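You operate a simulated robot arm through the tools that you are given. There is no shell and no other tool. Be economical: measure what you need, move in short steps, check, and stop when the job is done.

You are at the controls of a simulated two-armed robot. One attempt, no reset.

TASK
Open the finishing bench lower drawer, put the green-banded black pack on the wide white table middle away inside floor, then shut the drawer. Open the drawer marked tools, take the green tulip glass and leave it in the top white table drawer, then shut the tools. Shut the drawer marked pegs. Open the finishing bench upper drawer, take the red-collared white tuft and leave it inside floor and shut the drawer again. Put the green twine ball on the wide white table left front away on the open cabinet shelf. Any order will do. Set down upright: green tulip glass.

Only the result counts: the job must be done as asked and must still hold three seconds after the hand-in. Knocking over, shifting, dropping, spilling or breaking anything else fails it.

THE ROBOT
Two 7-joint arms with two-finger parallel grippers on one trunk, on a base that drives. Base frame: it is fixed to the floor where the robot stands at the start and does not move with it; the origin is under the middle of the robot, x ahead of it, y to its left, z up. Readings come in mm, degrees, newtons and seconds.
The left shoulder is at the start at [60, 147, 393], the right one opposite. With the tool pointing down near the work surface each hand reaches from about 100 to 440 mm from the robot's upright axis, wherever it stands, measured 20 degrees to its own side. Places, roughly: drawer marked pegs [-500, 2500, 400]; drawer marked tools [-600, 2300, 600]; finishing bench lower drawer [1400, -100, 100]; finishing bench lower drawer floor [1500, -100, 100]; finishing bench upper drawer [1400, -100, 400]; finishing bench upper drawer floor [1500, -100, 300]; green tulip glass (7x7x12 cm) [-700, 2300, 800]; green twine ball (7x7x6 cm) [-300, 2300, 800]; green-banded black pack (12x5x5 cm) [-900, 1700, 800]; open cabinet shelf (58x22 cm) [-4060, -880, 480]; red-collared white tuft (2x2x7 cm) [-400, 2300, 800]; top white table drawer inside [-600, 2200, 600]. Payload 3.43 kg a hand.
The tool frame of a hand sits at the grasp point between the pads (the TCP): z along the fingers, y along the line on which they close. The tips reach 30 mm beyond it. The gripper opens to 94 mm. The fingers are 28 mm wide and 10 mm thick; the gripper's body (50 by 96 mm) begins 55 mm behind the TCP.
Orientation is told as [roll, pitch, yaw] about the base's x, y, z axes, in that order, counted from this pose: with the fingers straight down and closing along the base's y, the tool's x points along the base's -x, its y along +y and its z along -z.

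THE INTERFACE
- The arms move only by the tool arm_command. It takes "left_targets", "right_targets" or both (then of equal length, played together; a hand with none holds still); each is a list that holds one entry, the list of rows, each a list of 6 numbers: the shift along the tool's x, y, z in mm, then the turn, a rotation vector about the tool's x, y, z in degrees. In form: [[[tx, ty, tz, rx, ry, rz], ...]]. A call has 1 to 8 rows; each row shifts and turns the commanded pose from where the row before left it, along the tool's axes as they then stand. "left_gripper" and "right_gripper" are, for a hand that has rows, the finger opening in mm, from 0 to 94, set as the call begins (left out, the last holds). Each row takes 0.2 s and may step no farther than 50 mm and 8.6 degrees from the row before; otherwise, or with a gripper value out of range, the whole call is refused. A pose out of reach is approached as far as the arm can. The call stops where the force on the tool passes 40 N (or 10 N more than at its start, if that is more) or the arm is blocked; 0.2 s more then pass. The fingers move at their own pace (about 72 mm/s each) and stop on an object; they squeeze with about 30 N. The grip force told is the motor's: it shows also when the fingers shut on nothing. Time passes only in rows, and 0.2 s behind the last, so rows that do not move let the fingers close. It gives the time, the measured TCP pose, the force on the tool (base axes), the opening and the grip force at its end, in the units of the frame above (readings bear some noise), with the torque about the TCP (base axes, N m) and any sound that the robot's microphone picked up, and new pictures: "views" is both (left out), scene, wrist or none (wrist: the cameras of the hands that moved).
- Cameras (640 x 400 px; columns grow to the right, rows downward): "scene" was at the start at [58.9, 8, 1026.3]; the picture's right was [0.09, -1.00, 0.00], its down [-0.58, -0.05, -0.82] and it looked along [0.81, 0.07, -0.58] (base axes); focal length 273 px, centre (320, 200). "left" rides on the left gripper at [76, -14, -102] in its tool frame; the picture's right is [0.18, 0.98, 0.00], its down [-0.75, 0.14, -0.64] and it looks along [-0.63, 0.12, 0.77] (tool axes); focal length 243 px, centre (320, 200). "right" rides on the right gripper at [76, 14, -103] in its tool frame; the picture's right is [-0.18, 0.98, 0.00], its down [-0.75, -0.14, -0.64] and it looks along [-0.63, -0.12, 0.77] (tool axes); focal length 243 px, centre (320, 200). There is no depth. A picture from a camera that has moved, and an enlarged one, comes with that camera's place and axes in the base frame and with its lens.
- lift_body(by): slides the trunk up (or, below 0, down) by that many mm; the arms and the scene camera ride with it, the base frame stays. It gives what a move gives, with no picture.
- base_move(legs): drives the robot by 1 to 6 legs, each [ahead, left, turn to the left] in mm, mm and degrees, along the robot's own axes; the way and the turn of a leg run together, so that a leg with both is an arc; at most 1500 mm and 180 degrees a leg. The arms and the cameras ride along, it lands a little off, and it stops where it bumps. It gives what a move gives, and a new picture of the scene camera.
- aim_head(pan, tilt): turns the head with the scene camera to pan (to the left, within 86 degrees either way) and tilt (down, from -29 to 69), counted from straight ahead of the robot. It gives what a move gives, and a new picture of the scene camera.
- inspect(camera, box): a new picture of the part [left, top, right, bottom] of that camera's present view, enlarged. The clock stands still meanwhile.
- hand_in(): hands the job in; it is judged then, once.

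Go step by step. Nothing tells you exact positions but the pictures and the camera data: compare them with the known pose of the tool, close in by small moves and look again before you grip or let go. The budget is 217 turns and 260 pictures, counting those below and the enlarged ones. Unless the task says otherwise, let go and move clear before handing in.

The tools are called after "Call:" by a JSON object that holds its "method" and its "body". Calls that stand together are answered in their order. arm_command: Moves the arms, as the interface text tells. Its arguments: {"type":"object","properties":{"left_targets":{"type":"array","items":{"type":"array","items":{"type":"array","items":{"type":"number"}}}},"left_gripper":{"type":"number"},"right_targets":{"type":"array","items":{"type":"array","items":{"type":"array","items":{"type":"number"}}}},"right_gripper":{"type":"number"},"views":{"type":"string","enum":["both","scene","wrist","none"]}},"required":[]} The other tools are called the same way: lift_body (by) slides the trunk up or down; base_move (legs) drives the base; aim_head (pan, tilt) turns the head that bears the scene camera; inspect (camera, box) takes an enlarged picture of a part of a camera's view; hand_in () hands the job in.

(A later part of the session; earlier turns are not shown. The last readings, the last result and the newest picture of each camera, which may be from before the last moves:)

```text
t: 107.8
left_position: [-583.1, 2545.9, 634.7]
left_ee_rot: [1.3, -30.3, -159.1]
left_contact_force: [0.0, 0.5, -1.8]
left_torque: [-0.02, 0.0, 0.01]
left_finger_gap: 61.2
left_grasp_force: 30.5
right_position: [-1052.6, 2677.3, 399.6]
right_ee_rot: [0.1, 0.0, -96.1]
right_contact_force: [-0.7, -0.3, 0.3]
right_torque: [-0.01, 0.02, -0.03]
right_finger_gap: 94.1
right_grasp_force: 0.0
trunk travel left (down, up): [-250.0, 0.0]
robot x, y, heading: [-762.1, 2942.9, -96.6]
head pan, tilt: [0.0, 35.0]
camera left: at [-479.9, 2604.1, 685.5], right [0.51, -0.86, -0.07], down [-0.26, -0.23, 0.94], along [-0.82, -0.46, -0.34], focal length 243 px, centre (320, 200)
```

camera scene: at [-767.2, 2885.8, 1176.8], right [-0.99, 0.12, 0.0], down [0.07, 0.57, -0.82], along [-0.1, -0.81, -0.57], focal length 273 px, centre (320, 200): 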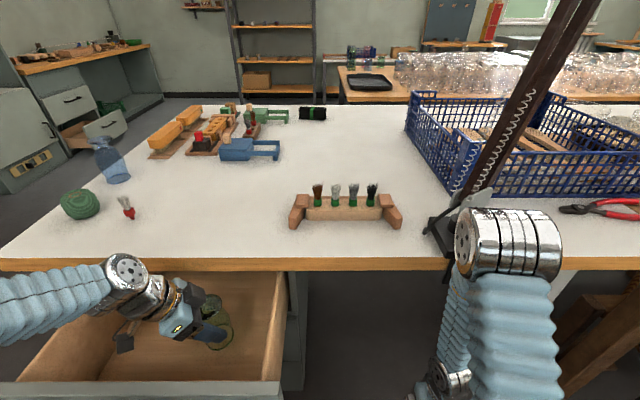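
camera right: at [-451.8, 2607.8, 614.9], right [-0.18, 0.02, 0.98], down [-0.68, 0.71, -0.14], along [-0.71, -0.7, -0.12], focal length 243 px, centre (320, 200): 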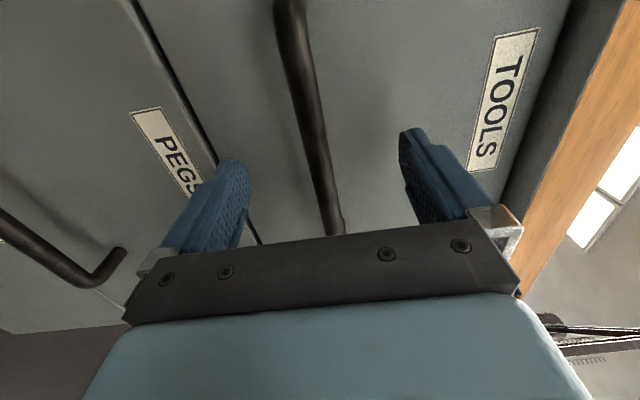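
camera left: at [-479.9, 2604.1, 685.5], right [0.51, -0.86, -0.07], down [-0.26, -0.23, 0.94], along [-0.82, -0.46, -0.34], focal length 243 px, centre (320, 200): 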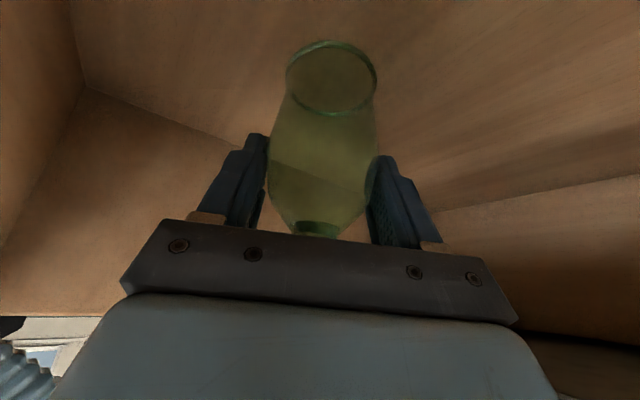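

About 10 mm still to go. I continue with 2–4 mm rows.

Call:
{"method": "arm_command", "body": {"left_targets": [[[2, 0, 3.46, 0, 0, 0], [1, 0, 1.73, 0, 0, 0], [0, 0, 0, 0, 0, 0]]], "views": "none"}}

Call:
{"method": "arm_command", "body": {"left_targets": [[[1, 0, 1.73, 0, 0, 0], [1, 0, 1.73, 0, 0, 0], [0, 0, 0, 0, 0, 0]]], "views": "none"}}

Call:
{"method": "arm_command", "body": {"left_targets": [[[1, 0, 1.73, 0, 0, 0], [1, 0, 1.73, 0, 0, 0], [0, 0, 0, 0, 0, 0]]], "views": "wrist"}}

```text
t: 108.6
left_position: [-583.2, 2545.4, 630.8]
left_ee_rot: [1.5, -30.4, -159.2]
left_contact_force: [2.2, -2.0, 13.3]
left_torque: [0.25, -0.23, -0.06]
left_finger_gap: 61.0
left_grasp_force: 30.0
right_position: [-1051.8, 2677.7, 400.8]
right_ee_rot: [0.0, 0.0, -96.1]
right_contact_force: [0.8, 0.6, -0.2]
right_torque: [0.05, 0.01, -0.03]
right_finger_gap: 94.1
right_grasp_force: 0.0
trunk travel left (down, up): [-250.0, 0.0]
robot x, y, heading: [-759.8, 2940.9, -96.7]
head pan, tilt: [0.0, 35.0]
```

```text
t: 109.3
left_position: [-584.7, 2545.3, 629.8]
left_ee_rot: [1.7, -30.5, -159.3]
left_contact_force: [-0.7, -0.9, 20.9]
left_torque: [0.48, -0.01, 0.01]
left_finger_gap: 61.7
left_grasp_force: 30.1
right_position: [-1051.5, 2678.3, 400.2]
right_ee_rot: [0.2, 0.0, -96.1]
right_contact_force: [-0.2, 0.1, -0.3]
right_torque: [-0.05, 0.0, 0.03]
right_finger_gap: 93.9
right_grasp_force: 0.1
trunk travel left (down, up): [-250.0, 0.0]
robot x, y, heading: [-760.7, 2948.9, -97.0]
head pan, tilt: [0.0, 35.0]
stopped in row 3 (left hand): the force on the tool passed its limit at 41 N (the readings are from after the stop); the commanded pose is now the measured one
```

```text
t: 109.8
left_position: [-584.8, 2543.0, 628.4]
left_ee_rot: [2.1, -30.8, -159.5]
left_contact_force: [-1.6, -1.6, 19.9]
left_torque: [0.1, -0.19, -0.04]
left_finger_gap: 61.7
left_grasp_force: 30.0
right_position: [-1052.8, 2678.2, 400.8]
right_ee_rot: [0.1, 0.0, -96.1]
right_contact_force: [0.5, -0.5, -0.5]
right_torque: [0.02, 0.01, 0.0]
right_finger_gap: 94.1
right_grasp_force: 0.1
trunk travel left (down, up): [-250.0, 0.0]
robot x, y, heading: [-763.1, 2941.8, -96.8]
head pan, tilt: [0.0, 35.0]
stopped in row 2 (left hand): the force on the tool passed its limit at 42 N (the readings are from after the stop); the commanded pose is now the measured one
camera left: at [-481.1, 2601.4, 677.4], right [0.51, -0.86, -0.06], down [-0.26, -0.22, 0.94], along [-0.82, -0.46, -0.33], focal length 243 px, centre (320, 200)
```

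left: 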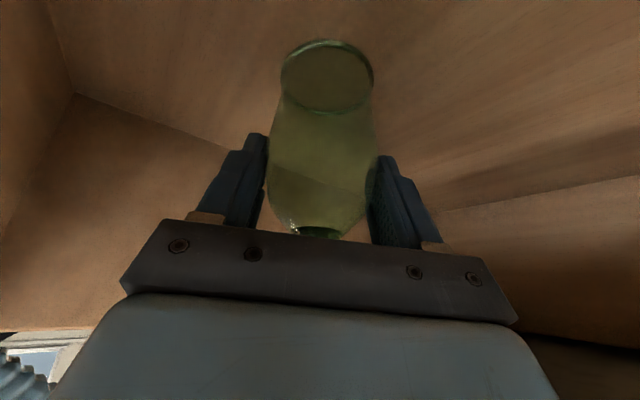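

The glass stands on the floor (force straight under it). I relieve the load and open the fingers.

Call:
{"method": "arm_command", "body": {"left_targets": [[[-1, 0, -1.7, 0, 0, 0], [0, 0, 0, 0, 0, 0]]], "views": "none"}}

Call:
{"method": "arm_command", "body": {"left_targets": [[[0, 0, 0, 0, 0, 0], [0, 0, 0, 0, 0, 0], [0, 0, 0, 0, 0, 0]]], "left_gripper": 94, "views": "both"}}

```text
t: 110.4
left_position: [-583.9, 2544.0, 627.9]
left_ee_rot: [1.7, -30.6, -159.4]
left_contact_force: [-1.9, 0.1, 0.6]
left_torque: [-0.07, 0.05, -0.06]
left_finger_gap: 61.8
left_grasp_force: 29.8
right_position: [-1051.5, 2675.5, 400.2]
right_ee_rot: [0.2, 0.0, -96.1]
right_contact_force: [-0.5, -0.9, 0.6]
right_torque: [0.01, 0.03, -0.02]
right_finger_gap: 93.9
right_grasp_force: 0.2
trunk travel left (down, up): [-250.0, 0.0]
robot x, y, heading: [-761.4, 2941.1, -96.8]
head pan, tilt: [0.0, 35.0]
```

```text
t: 111.2
left_position: [-584.1, 2543.6, 628.5]
left_ee_rot: [1.9, -30.7, -159.4]
left_contact_force: [-0.6, -0.7, -0.4]
left_torque: [-0.01, 0.01, 0.02]
left_finger_gap: 94.3
left_grasp_force: 0.0
right_position: [-1051.9, 2676.3, 399.6]
right_ee_rot: [0.1, -0.1, -96.0]
right_contact_force: [0.2, -0.4, 0.5]
right_torque: [-0.02, -0.02, -0.01]
right_finger_gap: 93.8
right_grasp_force: 0.0
trunk travel left (down, up): [-250.0, 0.0]
robot x, y, heading: [-760.8, 2944.2, -96.9]
head pan, tilt: [0.0, 35.0]
camera scene: at [-767.2, 2885.8, 1176.9], right [-0.99, 0.12, 0.0], down [0.07, 0.57, -0.82], along [-0.09, -0.81, -0.57], focal length 273 px, centre (320, 200)
camera left: at [-480.3, 2601.7, 678.5], right [0.51, -0.86, -0.07], down [-0.26, -0.22, 0.94], along [-0.82, -0.46, -0.33], focal length 243 px, centre (320, 200)
```

scene: 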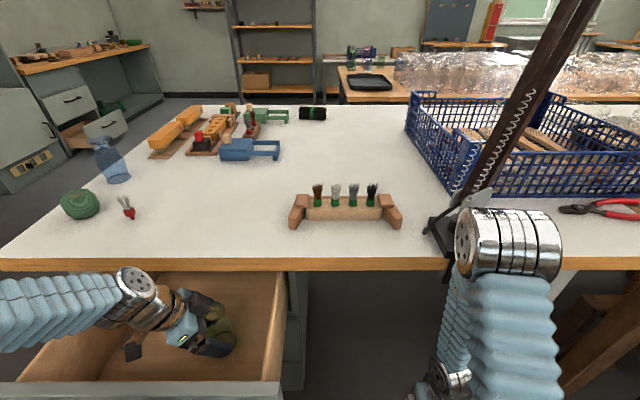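
left: 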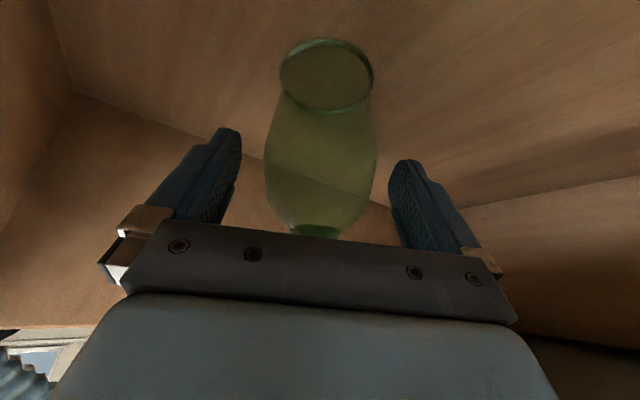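

The glass stands free and upright. I lift the hand straight up and away.

Call:
{"method": "arm_command", "body": {"left_targets": [[[-10, 0, -17.3, 0, 0, 0], [-20, 0, -34.6, 0, 0, 0], [-22, 0, -38, 0, 0, 0], [-22, 0, -38, 0, 0, 0], [-22, 0, -38, 0, 0, 0]]], "views": "both"}}

```text
t: 112.4
left_position: [-586.1, 2549.3, 822.6]
left_ee_rot: [2.0, -30.8, -159.5]
left_contact_force: [0.2, -0.9, -0.6]
left_torque: [0.01, 0.02, 0.02]
left_finger_gap: 94.0
left_grasp_force: 0.1
right_position: [-1052.3, 2676.5, 400.0]
right_ee_rot: [0.1, 0.0, -96.1]
right_contact_force: [-0.3, 0.7, 0.3]
right_torque: [-0.03, -0.04, 0.01]
right_finger_gap: 94.2
right_grasp_force: 0.1
trunk travel left (down, up): [-250.0, 0.0]
robot x, y, heading: [-764.2, 2942.1, -96.6]
head pan, tilt: [0.0, 35.0]
camera scene: at [-767.1, 2885.8, 1177.1], right [-0.99, 0.12, 0.0], down [0.07, 0.57, -0.82], along [-0.1, -0.81, -0.57], focal length 273 px, centre (320, 200)
camera left: at [-482.2, 2607.9, 871.9], right [0.51, -0.86, -0.06], down [-0.25, -0.22, 0.94], along [-0.82, -0.46, -0.33], focal length 243 px, centre (320, 200)
```

scene: 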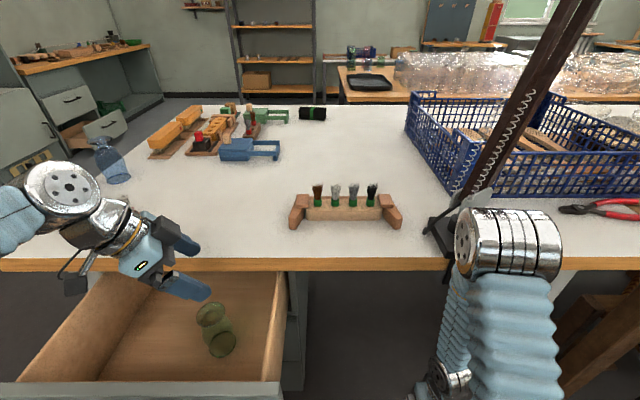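
left: 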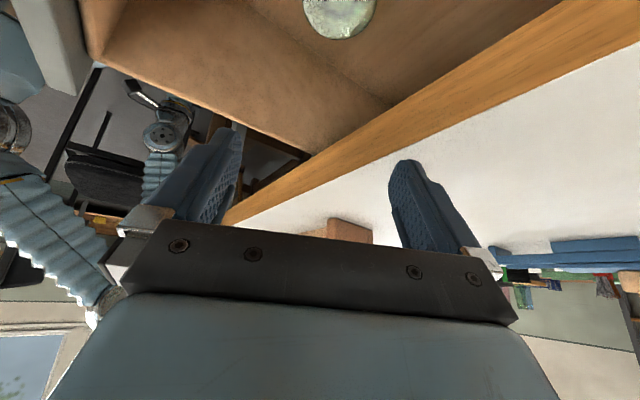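

Call:
{"method": "inspect", "body": {"camera": "scene", "box": [130, 270, 290, 370]}}

```text
4.00 times, centred on (210, 320) of scene
camera zoom: at [-767.1, 2885.8, 1177.1], right [-0.99, 0.12, 0.0], down [0.07, 0.57, -0.82], along [-0.1, -0.81, -0.57], focal length 1092 px, centre (760, -280)
```

zoom: 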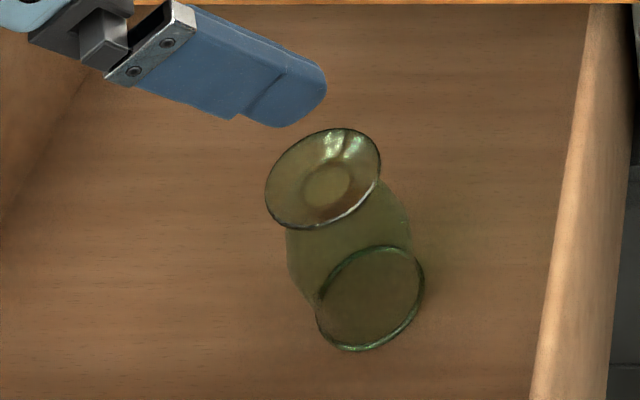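

Checked against the vertical vanishing direction, the glass stands truly upright. I back the robot off and turn the left hand forward to push the drawer shut.

Call:
{"method": "base_move", "body": {"legs": [[-420, 0, 0]]}}

Call:
{"method": "arm_command", "body": {"left_targets": [[[0, 0, 0, -3.9, 0, -6.75], [0, 0, 0, -3.9, 0, -6.75], [0, 0, 0, -3.9, 0, -6.75], [0, 0, 0, -3.9, 0, -6.75], [0, 0, 0, -3.9, 0, -6.75], [0, 0, 0, -3.9, 0, -6.75], [0, 0, 0, -3.9, 0, -6.75], [0, 0, 0, -3.9, 0, -6.75]]], "left_gripper": 0, "views": "none"}}

Call:
{"method": "arm_command", "body": {"left_targets": [[[0, 0, 0, 0, -8, 0], [0, 0, 0, 0, -8, 0], [0, 0, 0, 0, -8, 0], [0, 0, 0, 0, -8, 0], [0, 0, 0, 0, -8, 0]]], "views": "scene"}}

```text
t: 114.9
left_position: [-536.3, 2966.6, 822.4]
left_ee_rot: [1.9, -30.6, -158.9]
left_contact_force: [0.1, 0.0, 0.8]
left_torque: [0.01, 0.02, 0.02]
left_finger_gap: 93.8
left_grasp_force: 0.1
right_position: [-1003.6, 3092.5, 399.8]
right_ee_rot: [0.1, -0.1, -95.8]
right_contact_force: [-0.6, 0.3, -0.8]
right_torque: [0.03, 0.01, 0.0]
right_finger_gap: 93.7
right_grasp_force: 0.1
trunk travel left (down, up): [-250.0, 0.0]
robot x, y, heading: [-713.2, 3361.8, -96.4]
head pan, tilt: [0.0, 35.0]
camera scene: at [-719.6, 3301.8, 1176.9], right [-0.99, 0.11, 0.0], down [0.06, 0.57, -0.82], along [-0.09, -0.81, -0.57], focal length 273 px, centre (320, 200)
```

scene: 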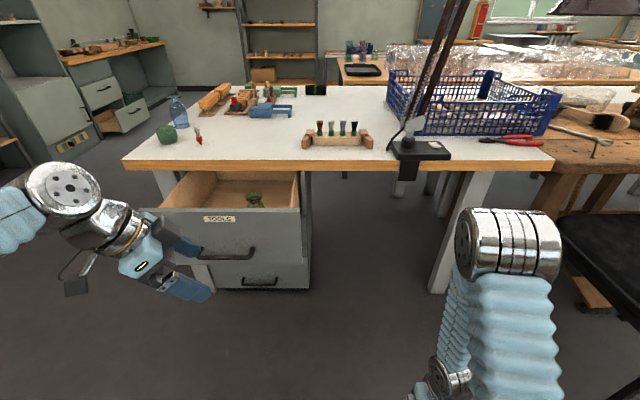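

```text
t: 116.7
left_position: [-534.5, 2966.8, 821.7]
left_ee_rot: [0.1, -31.8, -95.7]
left_contact_force: [-0.2, 0.2, -0.5]
left_torque: [0.01, -0.04, -0.01]
left_finger_gap: 0.2
left_grasp_force: 30.1
right_position: [-1002.6, 3091.5, 399.9]
right_ee_rot: [0.1, 0.1, -95.8]
right_contact_force: [-0.1, -0.4, -0.2]
right_torque: [0.0, 0.03, 0.02]
right_finger_gap: 94.1
right_grasp_force: 0.0
trunk travel left (down, up): [-250.0, 0.0]
robot x, y, heading: [-715.0, 3358.5, -96.3]
head pan, tilt: [0.0, 35.0]
```

```text
t: 117.9
left_position: [-535.0, 2947.5, 851.9]
left_ee_rot: [0.6, -71.7, -96.2]
left_contact_force: [-0.1, -0.2, 0.4]
left_torque: [0.02, 0.02, -0.04]
left_finger_gap: 0.1
left_grasp_force: 30.2
left hand out of reach, approached as far as the arm can: row 4, 5
right_position: [-1003.2, 3091.1, 400.5]
right_ee_rot: [0.1, -0.1, -95.8]
right_contact_force: [-0.3, -0.8, -0.3]
right_torque: [0.05, -0.02, 0.0]
right_finger_gap: 94.0
right_grasp_force: 0.0
trunk travel left (down, up): [-250.0, 0.0]
robot x, y, heading: [-718.2, 3358.5, -96.5]
head pan, tilt: [0.0, 35.0]
camera scene: at [-719.6, 3302.0, 1176.8], right [-0.99, 0.11, 0.0], down [0.06, 0.57, -0.82], along [-0.09, -0.81, -0.57], focal length 273 px, centre (320, 200)
```

scene: 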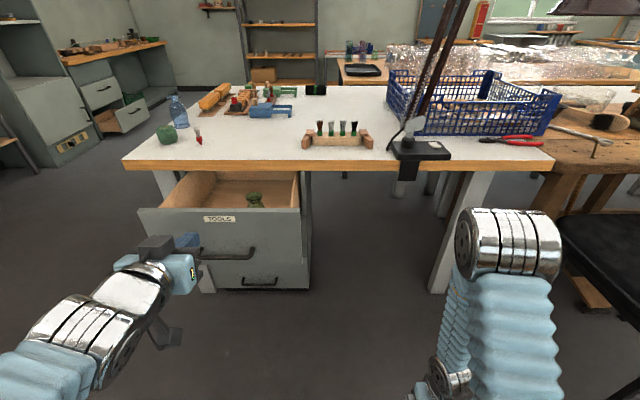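

I lower the trunk 150 mm so the closed left fingers face the TOOLS panel between label and handle, and centre them.

Call:
{"method": "lift_body", "body": {"by": -150}}

Call:
{"method": "base_move", "body": {"legs": [[170, 30, 0]]}}

Call:
{"method": "inspect", "body": {"camera": "left", "box": [0, 0, 640, 400]}}

```text
t: 119.7
left_position: [-535.1, 2946.5, 702.5]
left_ee_rot: [0.5, -71.7, -96.3]
left_contact_force: [0.6, 0.4, -0.7]
left_torque: [-0.01, -0.04, 0.0]
left_finger_gap: 0.3
left_grasp_force: 30.3
right_position: [-1002.8, 3091.7, 251.0]
right_ee_rot: [0.1, 0.0, -95.8]
right_contact_force: [0.1, -0.4, 0.2]
right_torque: [0.0, 0.02, 0.01]
right_finger_gap: 93.8
right_grasp_force: 0.0
trunk travel left (down, up): [-100.0, 150.0]
robot x, y, heading: [-714.7, 3360.3, -96.5]
head pan, tilt: [0.0, 35.0]
```

```text
t: 121.2
left_position: [-522.7, 2775.2, 702.6]
left_ee_rot: [0.5, -71.7, -96.1]
left_contact_force: [-0.2, 0.1, 0.4]
left_torque: [0.0, -0.01, -0.02]
left_finger_gap: 0.1
left_grasp_force: 30.2
right_position: [-991.8, 2918.2, 250.1]
right_ee_rot: [0.1, 0.1, -95.6]
right_contact_force: [0.4, 0.5, 0.0]
right_torque: [0.01, 0.02, 0.01]
right_finger_gap: 94.1
right_grasp_force: 0.0
trunk travel left (down, up): [-100.0, 150.0]
robot x, y, heading: [-704.5, 3187.0, -96.3]
head pan, tilt: [0.0, 35.0]
camera scene: at [-708.1, 3128.3, 1026.9], right [-0.99, 0.11, 0.0], down [0.06, 0.57, -0.82], along [-0.09, -0.81, -0.57], focal length 273 px, centre (320, 200)
```

scene: 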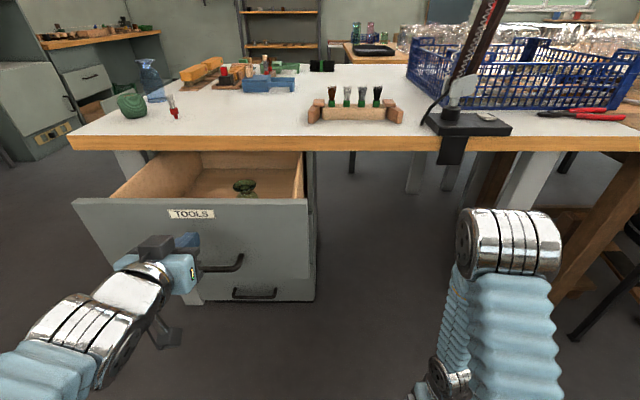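

```text
1.00 times, centred on (320, 200) of left (not enlarged: the box is as wide or as high as the picture)
camera zoom: at [-525.3, 2896.5, 662.4], right [0.98, -0.04, -0.17], down [0.17, 0.36, 0.92], along [0.03, -0.93, 0.36], focal length 243 px, centre (320, 200)
```

zoom: 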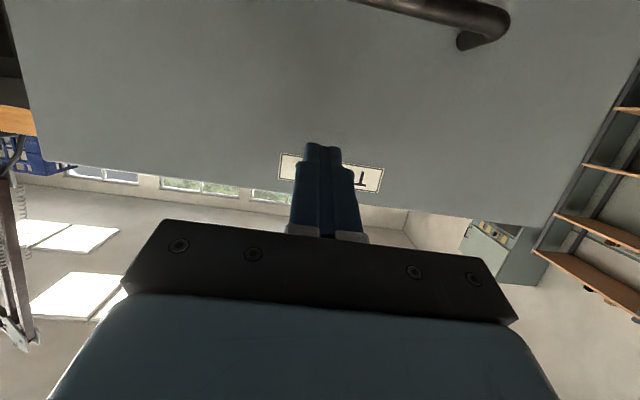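

The fingers point at the panel by the label. I push in steps of 20 mm.

Call:
{"method": "arm_command", "body": {"left_targets": [[[-6.2, 0, 19, 0, 0, 0], [-6.2, 0, 19, 0, 0, 0], [-6.2, 0, 19, 0, 0, 0], [-6.2, 0, 19, 0, 0, 0], [-6.2, 0, 19, 0, 0, 0], [-6.2, 0, 19, 0, 0, 0], [-6.2, 0, 19, 0, 0, 0], [-6.2, 0, 19, 0, 0, 0]]], "views": "scene"}}

```text
t: 123.0
left_position: [-537.7, 2615.0, 702.8]
left_ee_rot: [0.6, -71.7, -96.1]
left_contact_force: [0.5, -0.3, 0.4]
left_torque: [0.0, -0.01, 0.03]
left_finger_gap: 0.0
left_grasp_force: 29.8
right_position: [-991.1, 2917.9, 251.0]
right_ee_rot: [0.1, 0.0, -95.7]
right_contact_force: [-0.3, -0.2, 0.8]
right_torque: [0.03, -0.02, 0.02]
right_finger_gap: 93.8
right_grasp_force: 0.0
trunk travel left (down, up): [-100.0, 150.0]
robot x, y, heading: [-701.6, 3187.0, -96.3]
head pan, tilt: [0.0, 35.0]
camera scene: at [-708.2, 3128.4, 1026.8], right [-0.99, 0.11, 0.0], down [0.06, 0.57, -0.82], along [-0.09, -0.81, -0.57], focal length 273 px, centre (320, 200)
```

scene: 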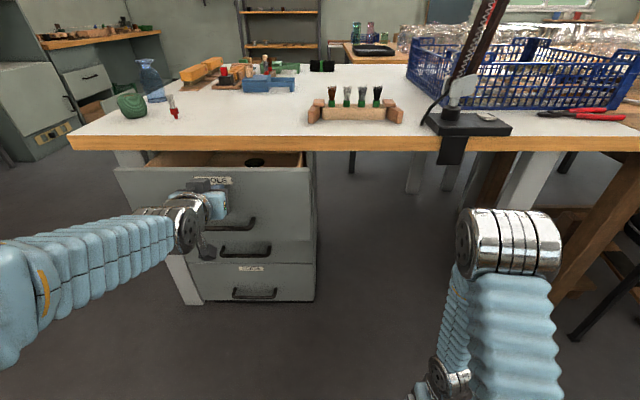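

Closing well. I continue, gently at the end.

Call:
{"method": "arm_command", "body": {"left_targets": [[[-6.2, 0, 19, 0, 0, 0], [-6.2, 0, 19, 0, 0, 0], [-6.2, 0, 19, 0, 0, 0], [-6.2, 0, 19, 0, 0, 0], [-4.6, 0, 14.3, 0, 0, 0], [-3.1, 0, 9.5, 0, 0, 0], [-3.1, 0, 9.5, 0, 0, 0], [-3.1, 0, 9.5, 0, 0, 0]]], "views": "scene"}}

```text
t: 124.7
left_position: [-549.8, 2500.6, 700.4]
left_ee_rot: [0.4, -71.3, -96.0]
left_contact_force: [3.6, 34.3, 10.6]
left_torque: [-0.48, -0.22, -0.02]
left_finger_gap: 0.1
left_grasp_force: 30.1
right_position: [-990.6, 2918.8, 250.5]
right_ee_rot: [0.1, -0.2, -95.6]
right_contact_force: [0.2, -0.4, -1.2]
right_torque: [-0.03, -0.01, 0.0]
right_finger_gap: 93.9
right_grasp_force: 0.0
trunk travel left (down, up): [-100.0, 150.0]
robot x, y, heading: [-707.4, 3185.4, -96.3]
head pan, tilt: [0.0, 35.0]
stopped in row 8 (left hand): the force on the tool passed its limit at 64 N (the readings are from after the stop); the commanded pose is now the measured one
camera scene: at [-708.0, 3131.7, 1027.3], right [-0.99, 0.11, 0.0], down [0.06, 0.57, -0.82], along [-0.09, -0.82, -0.57], focal length 273 px, centre (320, 200)
```

scene: 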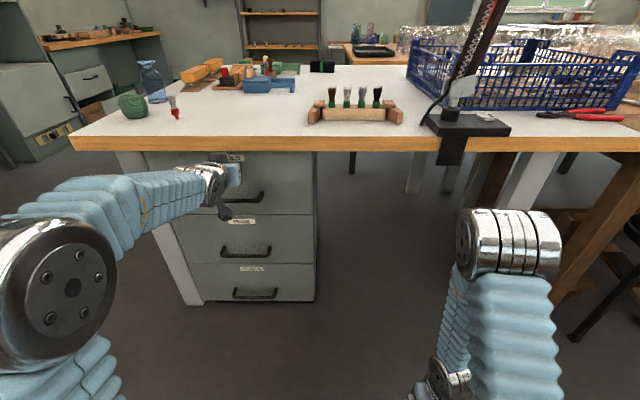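

Tools is shut, same plane as pegs. Next: tuft with the right hand, ball with the left. I back off, raise the trunk and ready both hands.

Call:
{"method": "arm_command", "body": {"left_targets": [[[12, 0, -38, 0, 0, 0], [12, 0, -38, 0, 0, 0], [12, 0, -38, 0, 0, 0], [0, 0, -20, 0, 8.3, 0], [0, 0, 0, 0, 8.3, 0], [0, 0, 0, 0, 8.3, 0], [0, 0, 0, 0, 8.3, 0], [0, 0, 0, 0, 8.3, 0]]], "left_gripper": 94, "views": "none"}}

Call:
{"method": "base_move", "body": {"legs": [[-100, 0, 0]]}}

Call:
{"method": "lift_body", "body": {"by": 150}}

Call:
{"method": "arm_command", "body": {"right_targets": [[[-20, 0, -45, 0, 0, 0], [-20, 0, -45, 0, 0, 0], [-20, 0, -45, 0, 0, 0], [0, 10, -48, 0, 0, 0], [0, 10, -48, 0, 0, 0], [0, 10, -48, 0, 0, 0], [0, 10, -48, 0, 0, 0], [0, 10, -48, 0, 0, 0]]], "views": "scene"}}

```text
t: 126.5
left_position: [-535.7, 2635.2, 707.3]
left_ee_rot: [0.1, -29.7, -95.6]
left_contact_force: [0.0, 0.6, 0.2]
left_torque: [-0.01, 0.01, 0.03]
left_finger_gap: 93.8
left_grasp_force: 0.0
right_position: [-990.3, 2917.5, 250.4]
right_ee_rot: [0.2, 0.0, -95.6]
right_contact_force: [0.4, 0.4, 0.4]
right_torque: [0.03, -0.01, -0.04]
right_finger_gap: 94.0
right_grasp_force: 0.0
trunk travel left (down, up): [-100.0, 150.0]
robot x, y, heading: [-701.0, 3184.3, -96.1]
head pan, tilt: [0.0, 35.0]
```

```text
t: 127.7
left_position: [-525.3, 2732.8, 707.4]
left_ee_rot: [0.1, -29.6, -95.6]
left_contact_force: [-0.1, -0.2, 0.4]
left_torque: [0.01, -0.03, -0.02]
left_finger_gap: 94.2
left_grasp_force: 0.0
right_position: [-980.2, 3014.9, 249.3]
right_ee_rot: [0.1, 0.0, -95.5]
right_contact_force: [0.4, -0.1, -1.7]
right_torque: [0.01, 0.0, -0.02]
right_finger_gap: 93.9
right_grasp_force: 0.1
trunk travel left (down, up): [-100.0, 150.0]
robot x, y, heading: [-693.9, 3284.9, -96.3]
head pan, tilt: [0.0, 35.0]
camera scene: at [-697.5, 3226.6, 1026.9], right [-0.99, 0.11, 0.0], down [0.06, 0.57, -0.82], along [-0.09, -0.81, -0.57], focal length 273 px, centre (320, 200)
```

scene: 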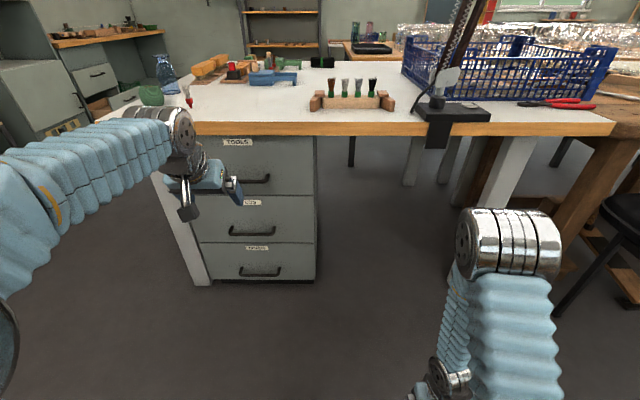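

```text
t: 129.4
left_position: [-524.0, 2732.9, 856.3]
left_ee_rot: [0.1, -29.7, -95.7]
left_contact_force: [0.7, -0.1, 0.7]
left_torque: [0.02, 0.0, -0.02]
left_finger_gap: 93.7
left_grasp_force: 0.0
right_position: [-980.4, 3015.3, 399.2]
right_ee_rot: [0.1, 0.0, -95.4]
right_contact_force: [0.4, -1.0, -0.7]
right_torque: [0.0, -0.02, 0.01]
right_finger_gap: 93.7
right_grasp_force: 0.0
trunk travel left (down, up): [-250.0, 0.0]
robot x, y, heading: [-692.8, 3284.7, -96.0]
head pan, tilt: [0.0, 35.0]
```

```text
t: 131.2
left_position: [-525.0, 2733.2, 857.2]
left_ee_rot: [0.1, -29.7, -95.6]
left_contact_force: [-0.7, -0.1, 0.2]
left_torque: [-0.01, 0.05, -0.01]
left_finger_gap: 94.0
left_grasp_force: 0.0
right_position: [-935.7, 2950.2, 775.5]
right_ee_rot: [0.1, 0.0, -95.6]
right_contact_force: [-0.3, 0.1, 0.4]
right_torque: [0.05, 0.01, -0.03]
right_finger_gap: 94.2
right_grasp_force: 0.1
trunk travel left (down, up): [-250.0, 0.0]
robot x, y, heading: [-694.1, 3283.9, -95.9]
head pan, tilt: [0.0, 35.0]
camera scene: at [-697.6, 3226.5, 1176.8], right [-0.99, 0.11, 0.0], down [0.06, 0.57, -0.82], along [-0.09, -0.81, -0.57], focal length 273 px, centre (320, 200)
```

scene: 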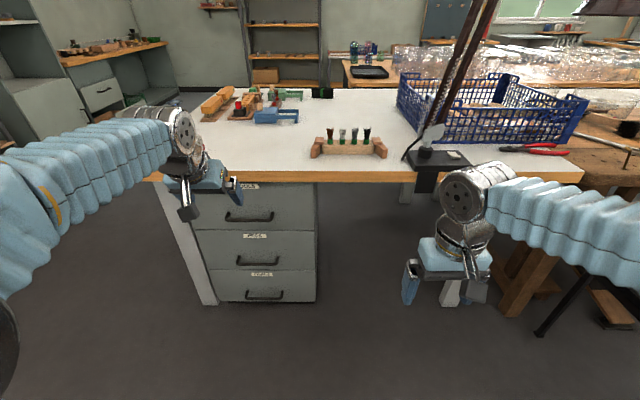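

I tilt the right hand 30° and lift it, pull the left hand back, then drive toward the tuft.

Call:
{"method": "arm_command", "body": {"right_targets": [[[0, 0, -45, 0, 0, 0], [0, 0, -45, 0, 0, 0], [0, 0, -10, 0, -7.5, 0], [0, 0, 0, 0, -7.5, 0], [0, 0, 0, 0, -7.5, 0], [0, 0, 0, 0, -7.5, 0]]], "left_targets": [[[25, 5, -30, 0, 0, 0], [30, 5, -25, 0, 0, 0], [30, 5, -20, 0, 0, 0], [30, 5, -20, 0, 0, 0], [30, 5, -20, 0, 0, 0], [10, 0, 0, 0, 0, 0]]], "views": "none"}}

Call:
{"method": "base_move", "body": {"legs": [[0, 569, 0], [270, 0, 0]]}}

Call:
{"method": "inspect", "body": {"camera": "right", "box": [0, 0, 640, 400]}}

```text
t: 132.6
left_position: [-482.8, 2922.2, 880.3]
left_ee_rot: [0.1, -29.7, -95.6]
left_contact_force: [-0.4, -0.8, -0.7]
left_torque: [0.01, -0.02, -0.01]
left_finger_gap: 93.7
left_grasp_force: 0.1
right_position: [-937.8, 2950.0, 875.0]
right_ee_rot: [0.1, -30.1, -95.6]
right_contact_force: [0.0, -0.3, 0.0]
right_torque: [0.01, -0.03, -0.01]
right_finger_gap: 93.8
right_grasp_force: 0.0
trunk travel left (down, up): [-250.0, 0.0]
robot x, y, heading: [-693.5, 3283.3, -95.9]
head pan, tilt: [0.0, 35.0]
```

```text
t: 137.4
left_position: [61.9, 2599.9, 882.4]
left_ee_rot: [0.2, -29.8, -95.7]
left_contact_force: [0.1, -0.6, -0.2]
left_torque: [0.04, -0.01, -0.01]
left_finger_gap: 94.1
left_grasp_force: 0.1
right_position: [-392.1, 2629.1, 874.8]
right_ee_rot: [0.1, -30.0, -95.6]
right_contact_force: [-0.4, -0.1, 1.0]
right_torque: [-0.01, -0.02, -0.04]
right_finger_gap: 93.9
right_grasp_force: 0.1
trunk travel left (down, up): [-250.0, 0.0]
robot x, y, heading: [-146.9, 2962.8, -96.2]
head pan, tilt: [0.0, 35.0]
camera scene: at [-151.7, 2904.9, 1176.9], right [-0.99, 0.11, 0.0], down [0.06, 0.57, -0.82], along [-0.09, -0.81, -0.57], focal length 273 px, centre (320, 200)
```

scene: 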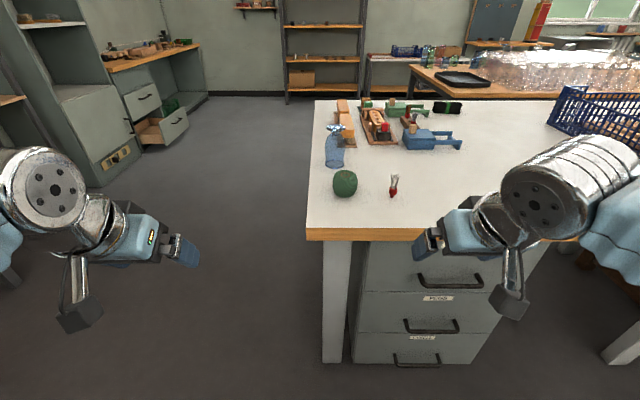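

```text
1.00 times, centred on (320, 200) of right (not enlarged: the box is as wide or as high as the picture)
camera zoom: at [-366.9, 2745.1, 925.6], right [0.96, -0.25, 0.09], down [-0.17, -0.32, 0.93], along [-0.21, -0.91, -0.35], focal length 243 px, centre (320, 200)
```

zoom: 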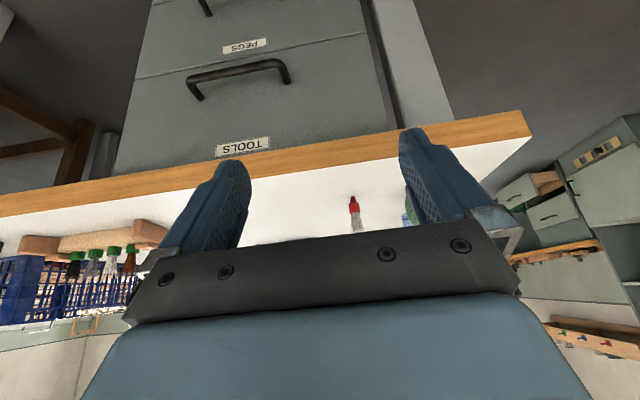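

Tuft at ≈[-402, 2341]. I narrow the right gripper to 60 mm and move most of the way.

Call:
{"method": "arm_command", "body": {"right_targets": [[[-32.4, 4.5, 34, 0, 0, 0], [-32.4, 4.5, 34, 0, 0, 0], [-32.4, 4.5, 34, 0, 0, 0], [-32.4, 4.5, 34, 0, 0, 0]]], "right_gripper": 60, "views": "none"}}

Call:
{"method": "base_move", "body": {"legs": [[50, 0, 0]]}}

Call:
{"method": "inspect", "body": {"camera": "right", "box": [0, 0, 640, 400]}}

```text
t: 138.4
left_position: [62.7, 2598.5, 881.1]
left_ee_rot: [0.0, -29.6, -95.7]
left_contact_force: [-0.5, 0.3, -0.9]
left_torque: [-0.01, 0.04, 0.02]
left_finger_gap: 94.0
left_grasp_force: 0.0
right_position: [-391.5, 2449.3, 820.5]
right_ee_rot: [0.0, -30.1, -95.6]
right_contact_force: [0.0, 0.0, -0.4]
right_torque: [-0.03, -0.06, -0.01]
right_finger_gap: 59.9
right_grasp_force: 0.2
trunk travel left (down, up): [-250.0, 0.0]
robot x, y, heading: [-143.8, 2964.9, -96.5]
head pan, tilt: [0.0, 35.0]
```

```text
t: 139.3
left_position: [57.6, 2548.2, 880.4]
left_ee_rot: [0.1, -29.7, -95.7]
left_contact_force: [0.6, 1.1, -0.4]
left_torque: [-0.01, -0.01, 0.0]
left_finger_gap: 93.9
left_grasp_force: 0.0
right_position: [-395.7, 2399.0, 821.3]
right_ee_rot: [0.1, -30.0, -95.7]
right_contact_force: [-0.3, 0.6, -0.2]
right_torque: [-0.01, 0.02, 0.01]
right_finger_gap: 60.3
right_grasp_force: 0.1
trunk travel left (down, up): [-250.0, 0.0]
robot x, y, heading: [-147.9, 2912.8, -96.4]
head pan, tilt: [0.0, 35.0]
camera scene: at [-157.1, 2854.9, 1176.9], right [-0.99, 0.11, 0.0], down [0.06, 0.57, -0.82], along [-0.09, -0.81, -0.57], focal length 273 px, centre (320, 200)
```

scene: 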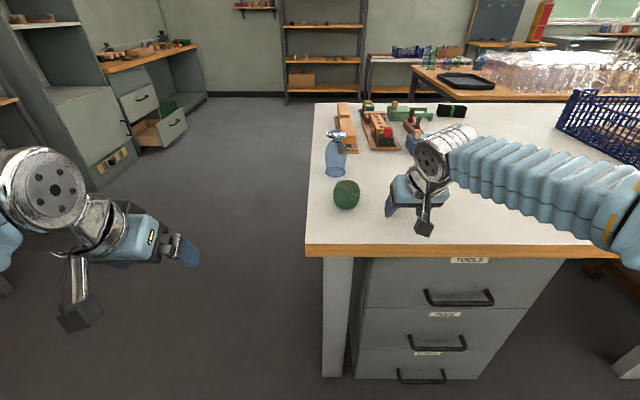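

```text
1.00 times, centred on (320, 200) of right (not enlarged: the box is as wide or as high as the picture)
camera zoom: at [-372.0, 2515.5, 872.2], right [0.96, -0.25, 0.09], down [-0.17, -0.32, 0.93], along [-0.21, -0.91, -0.35], focal length 243 px, centre (320, 200)
```

zoom: 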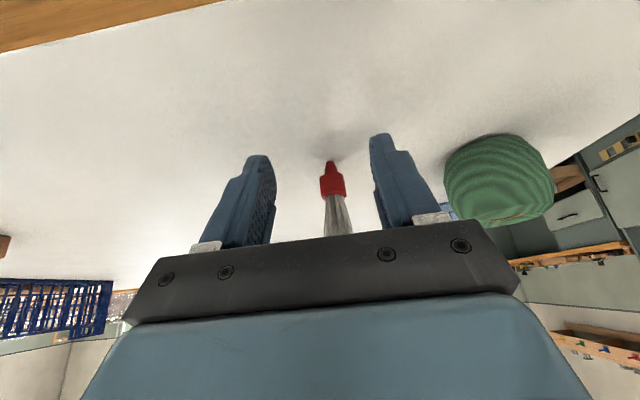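

Tuft base at ≈[-398, 2348], 50 mm ahead. I advance and close on it.

Call:
{"method": "arm_command", "body": {"right_targets": [[[-20.7, 1.5, 12, 0, 0, 0], [-20.7, 1.5, 12, 0, 0, 0], [0, 0, 0, 0, 0, 0]]], "views": "wrist"}}

Call:
{"method": "arm_command", "body": {"right_targets": [[[0, 0, 0, 0, 0, 0], [0, 0, 0, 0, 0, 0], [0, 0, 0, 0, 0, 0], [0, 0, 0, 0, 0, 0]]], "right_gripper": 0, "views": "wrist"}}

```text
t: 140.1
left_position: [57.5, 2548.7, 880.4]
left_ee_rot: [0.2, -29.8, -95.8]
left_contact_force: [0.4, 0.3, 0.1]
left_torque: [0.01, 0.03, 0.03]
left_finger_gap: 94.2
left_grasp_force: 0.1
right_position: [-398.7, 2351.2, 822.0]
right_ee_rot: [0.1, -30.0, -95.7]
right_contact_force: [0.0, 0.8, -0.7]
right_torque: [-0.01, 0.0, 0.02]
right_finger_gap: 60.3
right_grasp_force: 0.1
trunk travel left (down, up): [-250.0, 0.0]
robot x, y, heading: [-151.8, 2910.4, -96.1]
head pan, tilt: [0.0, 35.0]
camera right: at [-373.8, 2467.3, 872.0], right [0.96, -0.25, 0.09], down [-0.17, -0.32, 0.93], along [-0.21, -0.91, -0.35], focal length 243 px, centre (320, 200)
```

right: 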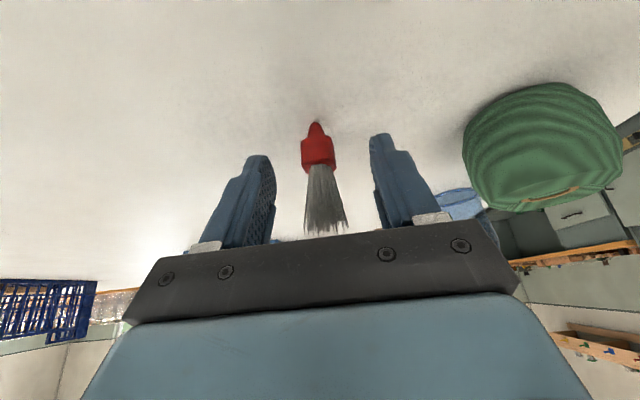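

```text
t: 141.1
left_position: [56.8, 2547.8, 879.8]
left_ee_rot: [0.1, -29.7, -95.6]
left_contact_force: [0.6, 0.4, 0.5]
left_torque: [-0.03, -0.02, 0.03]
left_finger_gap: 94.1
left_grasp_force: 0.0
right_position: [-398.3, 2351.6, 820.2]
right_ee_rot: [0.1, -30.0, -95.8]
right_contact_force: [-0.2, -1.0, -0.1]
right_torque: [-0.02, -0.01, -0.01]
right_finger_gap: 17.2
right_grasp_force: 29.8
trunk travel left (down, up): [-250.0, 0.0]
robot x, y, heading: [-153.1, 2910.5, -95.8]
head pan, tilt: [0.0, 35.0]
camera right: at [-373.8, 2467.5, 872.1], right [0.96, -0.25, 0.09], down [-0.17, -0.32, 0.93], along [-0.21, -0.91, -0.35], focal length 243 px, centre (320, 200)
```

right: 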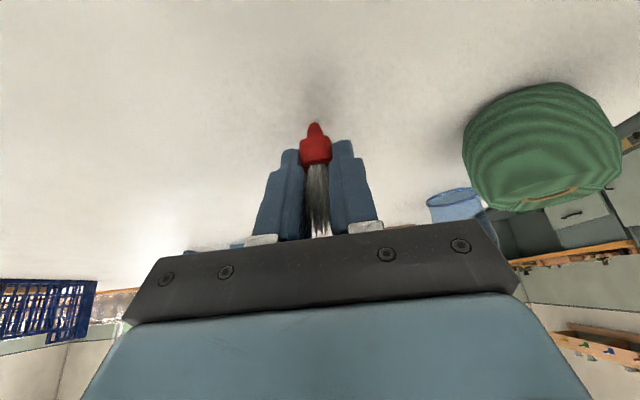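

The tuft is held. I lift, draw the right hand back, and strafe so the ball comes before the left hand.

Call:
{"method": "arm_command", "body": {"right_targets": [[[-10, 0, -17.3, 0, 0, 0], [-20, 0, -34.6, 0, 0, 0], [43, 0, -25, 0, 0, 0], [43, 0, -25, 0, 0, 0], [43, 0, -25, 0, 0, 0], [43, 0, -25, 0, 0, 0]]], "views": "wrist"}}

Call:
{"method": "base_move", "body": {"legs": [[0, -251, 0]]}}

Call:
{"method": "inspect", "body": {"camera": "left", "box": [0, 0, 640, 400]}}

```text
t: 142.5
left_position: [57.6, 2548.8, 880.9]
left_ee_rot: [0.1, -29.6, -95.7]
left_contact_force: [-0.4, 0.1, -1.4]
left_torque: [0.05, 0.04, -0.01]
left_finger_gap: 93.8
left_grasp_force: 0.1
right_position: [-379.5, 2549.9, 880.6]
right_ee_rot: [0.1, -29.9, -95.6]
right_contact_force: [-0.2, 0.0, -0.7]
right_torque: [0.01, -0.01, 0.02]
right_finger_gap: 16.9
right_grasp_force: 29.9
trunk travel left (down, up): [-250.0, 0.0]
robot x, y, heading: [-149.9, 2909.7, -96.3]
head pan, tilt: [0.0, 35.0]
camera right: at [-354.5, 2665.8, 931.7], right [0.96, -0.25, 0.09], down [-0.17, -0.32, 0.93], along [-0.21, -0.91, -0.35], focal length 243 px, centre (320, 200)
```

right: 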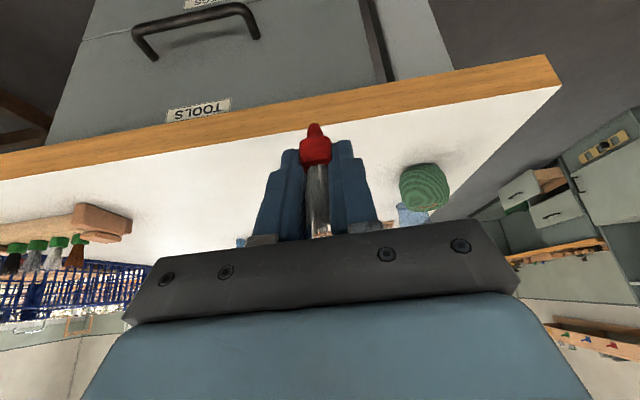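

```text
t: 144.3
left_position: [-194.4, 2576.3, 880.5]
left_ee_rot: [0.0, -29.6, -95.4]
left_contact_force: [-0.6, 0.5, 0.3]
left_torque: [0.01, -0.02, -0.01]
left_finger_gap: 94.0
left_grasp_force: 0.0
right_position: [-629.9, 2574.9, 880.9]
right_ee_rot: [0.0, -30.0, -95.3]
right_contact_force: [0.4, -0.2, -0.1]
right_torque: [0.02, 0.04, 0.0]
right_finger_gap: 16.7
right_grasp_force: 29.7
trunk travel left (down, up): [-250.0, 0.0]
robot x, y, heading: [-400.7, 2936.8, -95.8]
head pan, tilt: [0.0, 35.0]
camera scene: at [-409.6, 2881.2, 1176.9], right [-0.99, 0.1, 0.0], down [0.06, 0.57, -0.82], along [-0.08, -0.81, -0.57], focal length 273 px, centre (320, 200)
```

scene: 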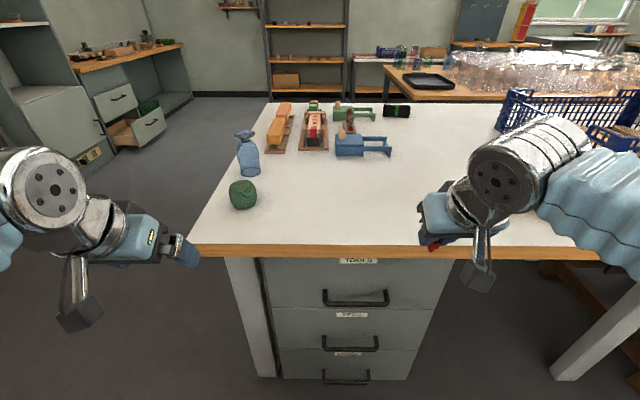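

```text
1.00 times, centred on (320, 200) of left (not enlarged: the box is as wide or as high as the picture)
camera zoom: at [-197.8, 2694.8, 932.3], right [0.99, 0.07, -0.09], down [0.11, -0.35, 0.93], along [0.03, -0.94, -0.35], focal length 243 px, centre (320, 200)
```

zoom: 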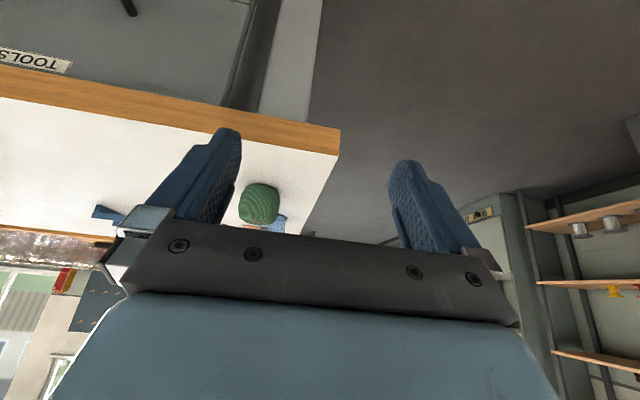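

Ball at ≈[-279, 2318, 808]. I bring the left hand in line and near it.

Call:
{"method": "arm_command", "body": {"left_targets": [[[-28.5, -15, 33.2, 0, 0, 0], [-28.5, -15, 33.2, 0, 0, 0], [-28.5, -15, 33.2, 0, 0, 0], [-28.5, -15, 33.2, 0, 0, 0]]], "left_gripper": 94, "views": "wrist"}}

```text
t: 145.3
left_position: [-270.6, 2419.5, 821.6]
left_ee_rot: [0.2, -29.8, -95.4]
left_contact_force: [0.5, -0.2, -0.7]
left_torque: [0.01, -0.01, 0.06]
left_finger_gap: 94.1
left_grasp_force: 0.0
right_position: [-630.2, 2575.2, 882.4]
right_ee_rot: [0.1, -30.0, -95.3]
right_contact_force: [0.3, -0.6, -0.8]
right_torque: [-0.03, 0.0, -0.03]
right_finger_gap: 16.6
right_grasp_force: 29.6
trunk travel left (down, up): [-250.0, 0.0]
robot x, y, heading: [-407.9, 2936.6, -96.0]
head pan, tilt: [0.0, 35.0]
camera left: at [-275.4, 2537.1, 872.5], right [0.99, 0.07, -0.09], down [0.11, -0.35, 0.93], along [0.03, -0.94, -0.35], focal length 243 px, centre (320, 200)
```

left: 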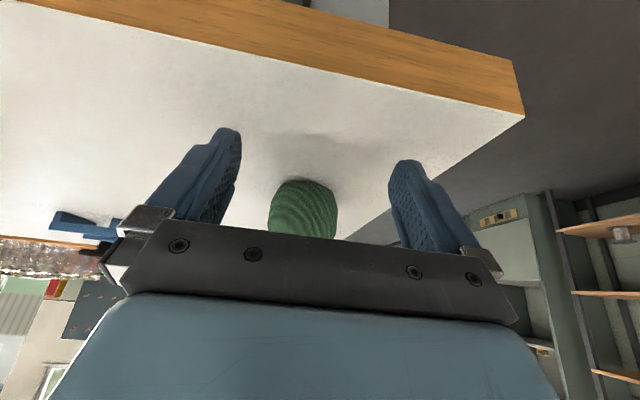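

In line. I advance 60 mm and look again.

Call:
{"method": "arm_command", "body": {"left_targets": [[[-26, -1, 15, 0, 0, 0], [-26, -1, 15, 0, 0, 0]]], "views": "wrist"}}

```text
t: 145.9
left_position: [-277.4, 2361.0, 821.2]
left_ee_rot: [0.1, -29.8, -95.3]
left_contact_force: [0.3, 0.0, 0.1]
left_torque: [0.0, -0.03, 0.02]
left_finger_gap: 93.9
left_grasp_force: 0.0
right_position: [-629.8, 2575.8, 881.1]
right_ee_rot: [0.1, -30.1, -95.3]
right_contact_force: [0.8, 0.4, 0.6]
right_torque: [0.02, -0.01, 0.03]
right_finger_gap: 16.8
right_grasp_force: 29.8
trunk travel left (down, up): [-250.0, 0.0]
robot x, y, heading: [-404.1, 2938.0, -95.8]
head pan, tilt: [0.0, 35.0]
camera left: at [-281.8, 2478.2, 872.6], right [0.99, 0.07, -0.09], down [0.11, -0.35, 0.93], along [0.03, -0.94, -0.35], focal length 243 px, centre (320, 200)
```

left: 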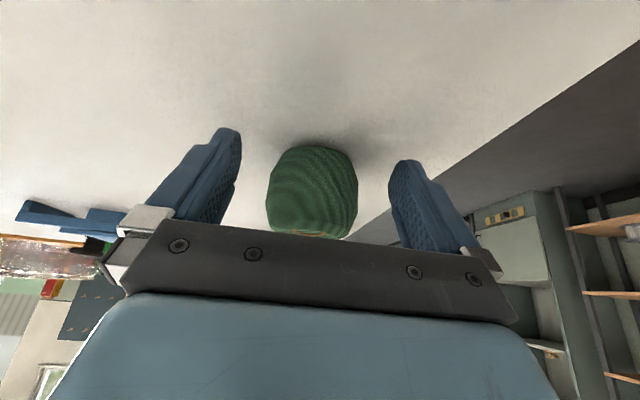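

Centred. I go 40 mm more and close.

Call:
{"method": "arm_command", "body": {"left_targets": [[[-17.3, 0, 10, 0, 0, 0], [-17.3, 0, 10, 0, 0, 0], [0, 0, 0, 0, 0, 0]]], "views": "none"}}

Call:
{"method": "arm_command", "body": {"left_targets": [[[0, 0, 0, 0, 0, 0], [0, 0, 0, 0, 0, 0], [0, 0, 0, 0, 0, 0], [0, 0, 0, 0, 0, 0]]], "left_gripper": 0, "views": "wrist"}}

```text
t: 146.7
left_position: [-281.5, 2319.7, 821.9]
left_ee_rot: [0.1, -29.7, -95.3]
left_contact_force: [0.3, 0.0, 0.2]
left_torque: [0.01, -0.02, -0.01]
left_finger_gap: 94.2
left_grasp_force: 0.0
right_position: [-630.7, 2575.5, 880.6]
right_ee_rot: [0.1, -30.1, -95.2]
right_contact_force: [0.0, -0.4, -0.6]
right_torque: [0.01, 0.03, 0.0]
right_finger_gap: 16.9
right_grasp_force: 29.9
trunk travel left (down, up): [-250.0, 0.0]
robot x, y, heading: [-402.0, 2938.4, -95.9]
head pan, tilt: [0.0, 35.0]
```

```text
t: 147.7
left_position: [-280.6, 2319.3, 820.2]
left_ee_rot: [0.1, -29.6, -95.3]
left_contact_force: [0.0, -0.4, -0.4]
left_torque: [0.02, -0.03, 0.02]
left_finger_gap: 64.5
left_grasp_force: 30.0
right_position: [-628.6, 2575.4, 881.1]
right_ee_rot: [0.1, -30.1, -95.3]
right_contact_force: [0.2, 0.5, 0.4]
right_torque: [-0.03, 0.01, 0.02]
right_finger_gap: 16.9
right_grasp_force: 30.1
trunk travel left (down, up): [-250.0, 0.0]
robot x, y, heading: [-404.0, 2937.9, -95.8]
head pan, tilt: [0.0, 35.0]
camera left: at [-284.5, 2438.0, 872.6], right [0.99, 0.07, -0.09], down [0.11, -0.35, 0.93], along [0.03, -0.94, -0.35], focal length 243 px, centre (320, 200)
```

left: 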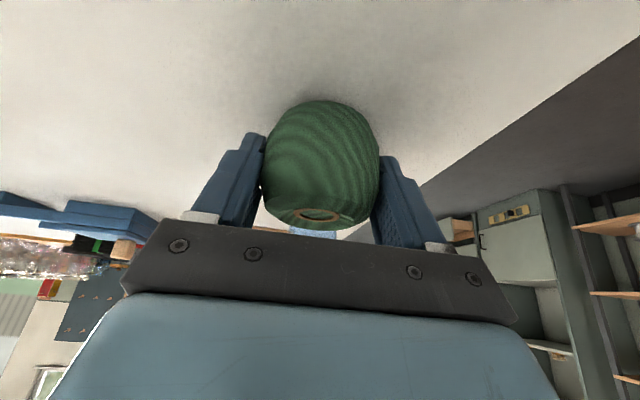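

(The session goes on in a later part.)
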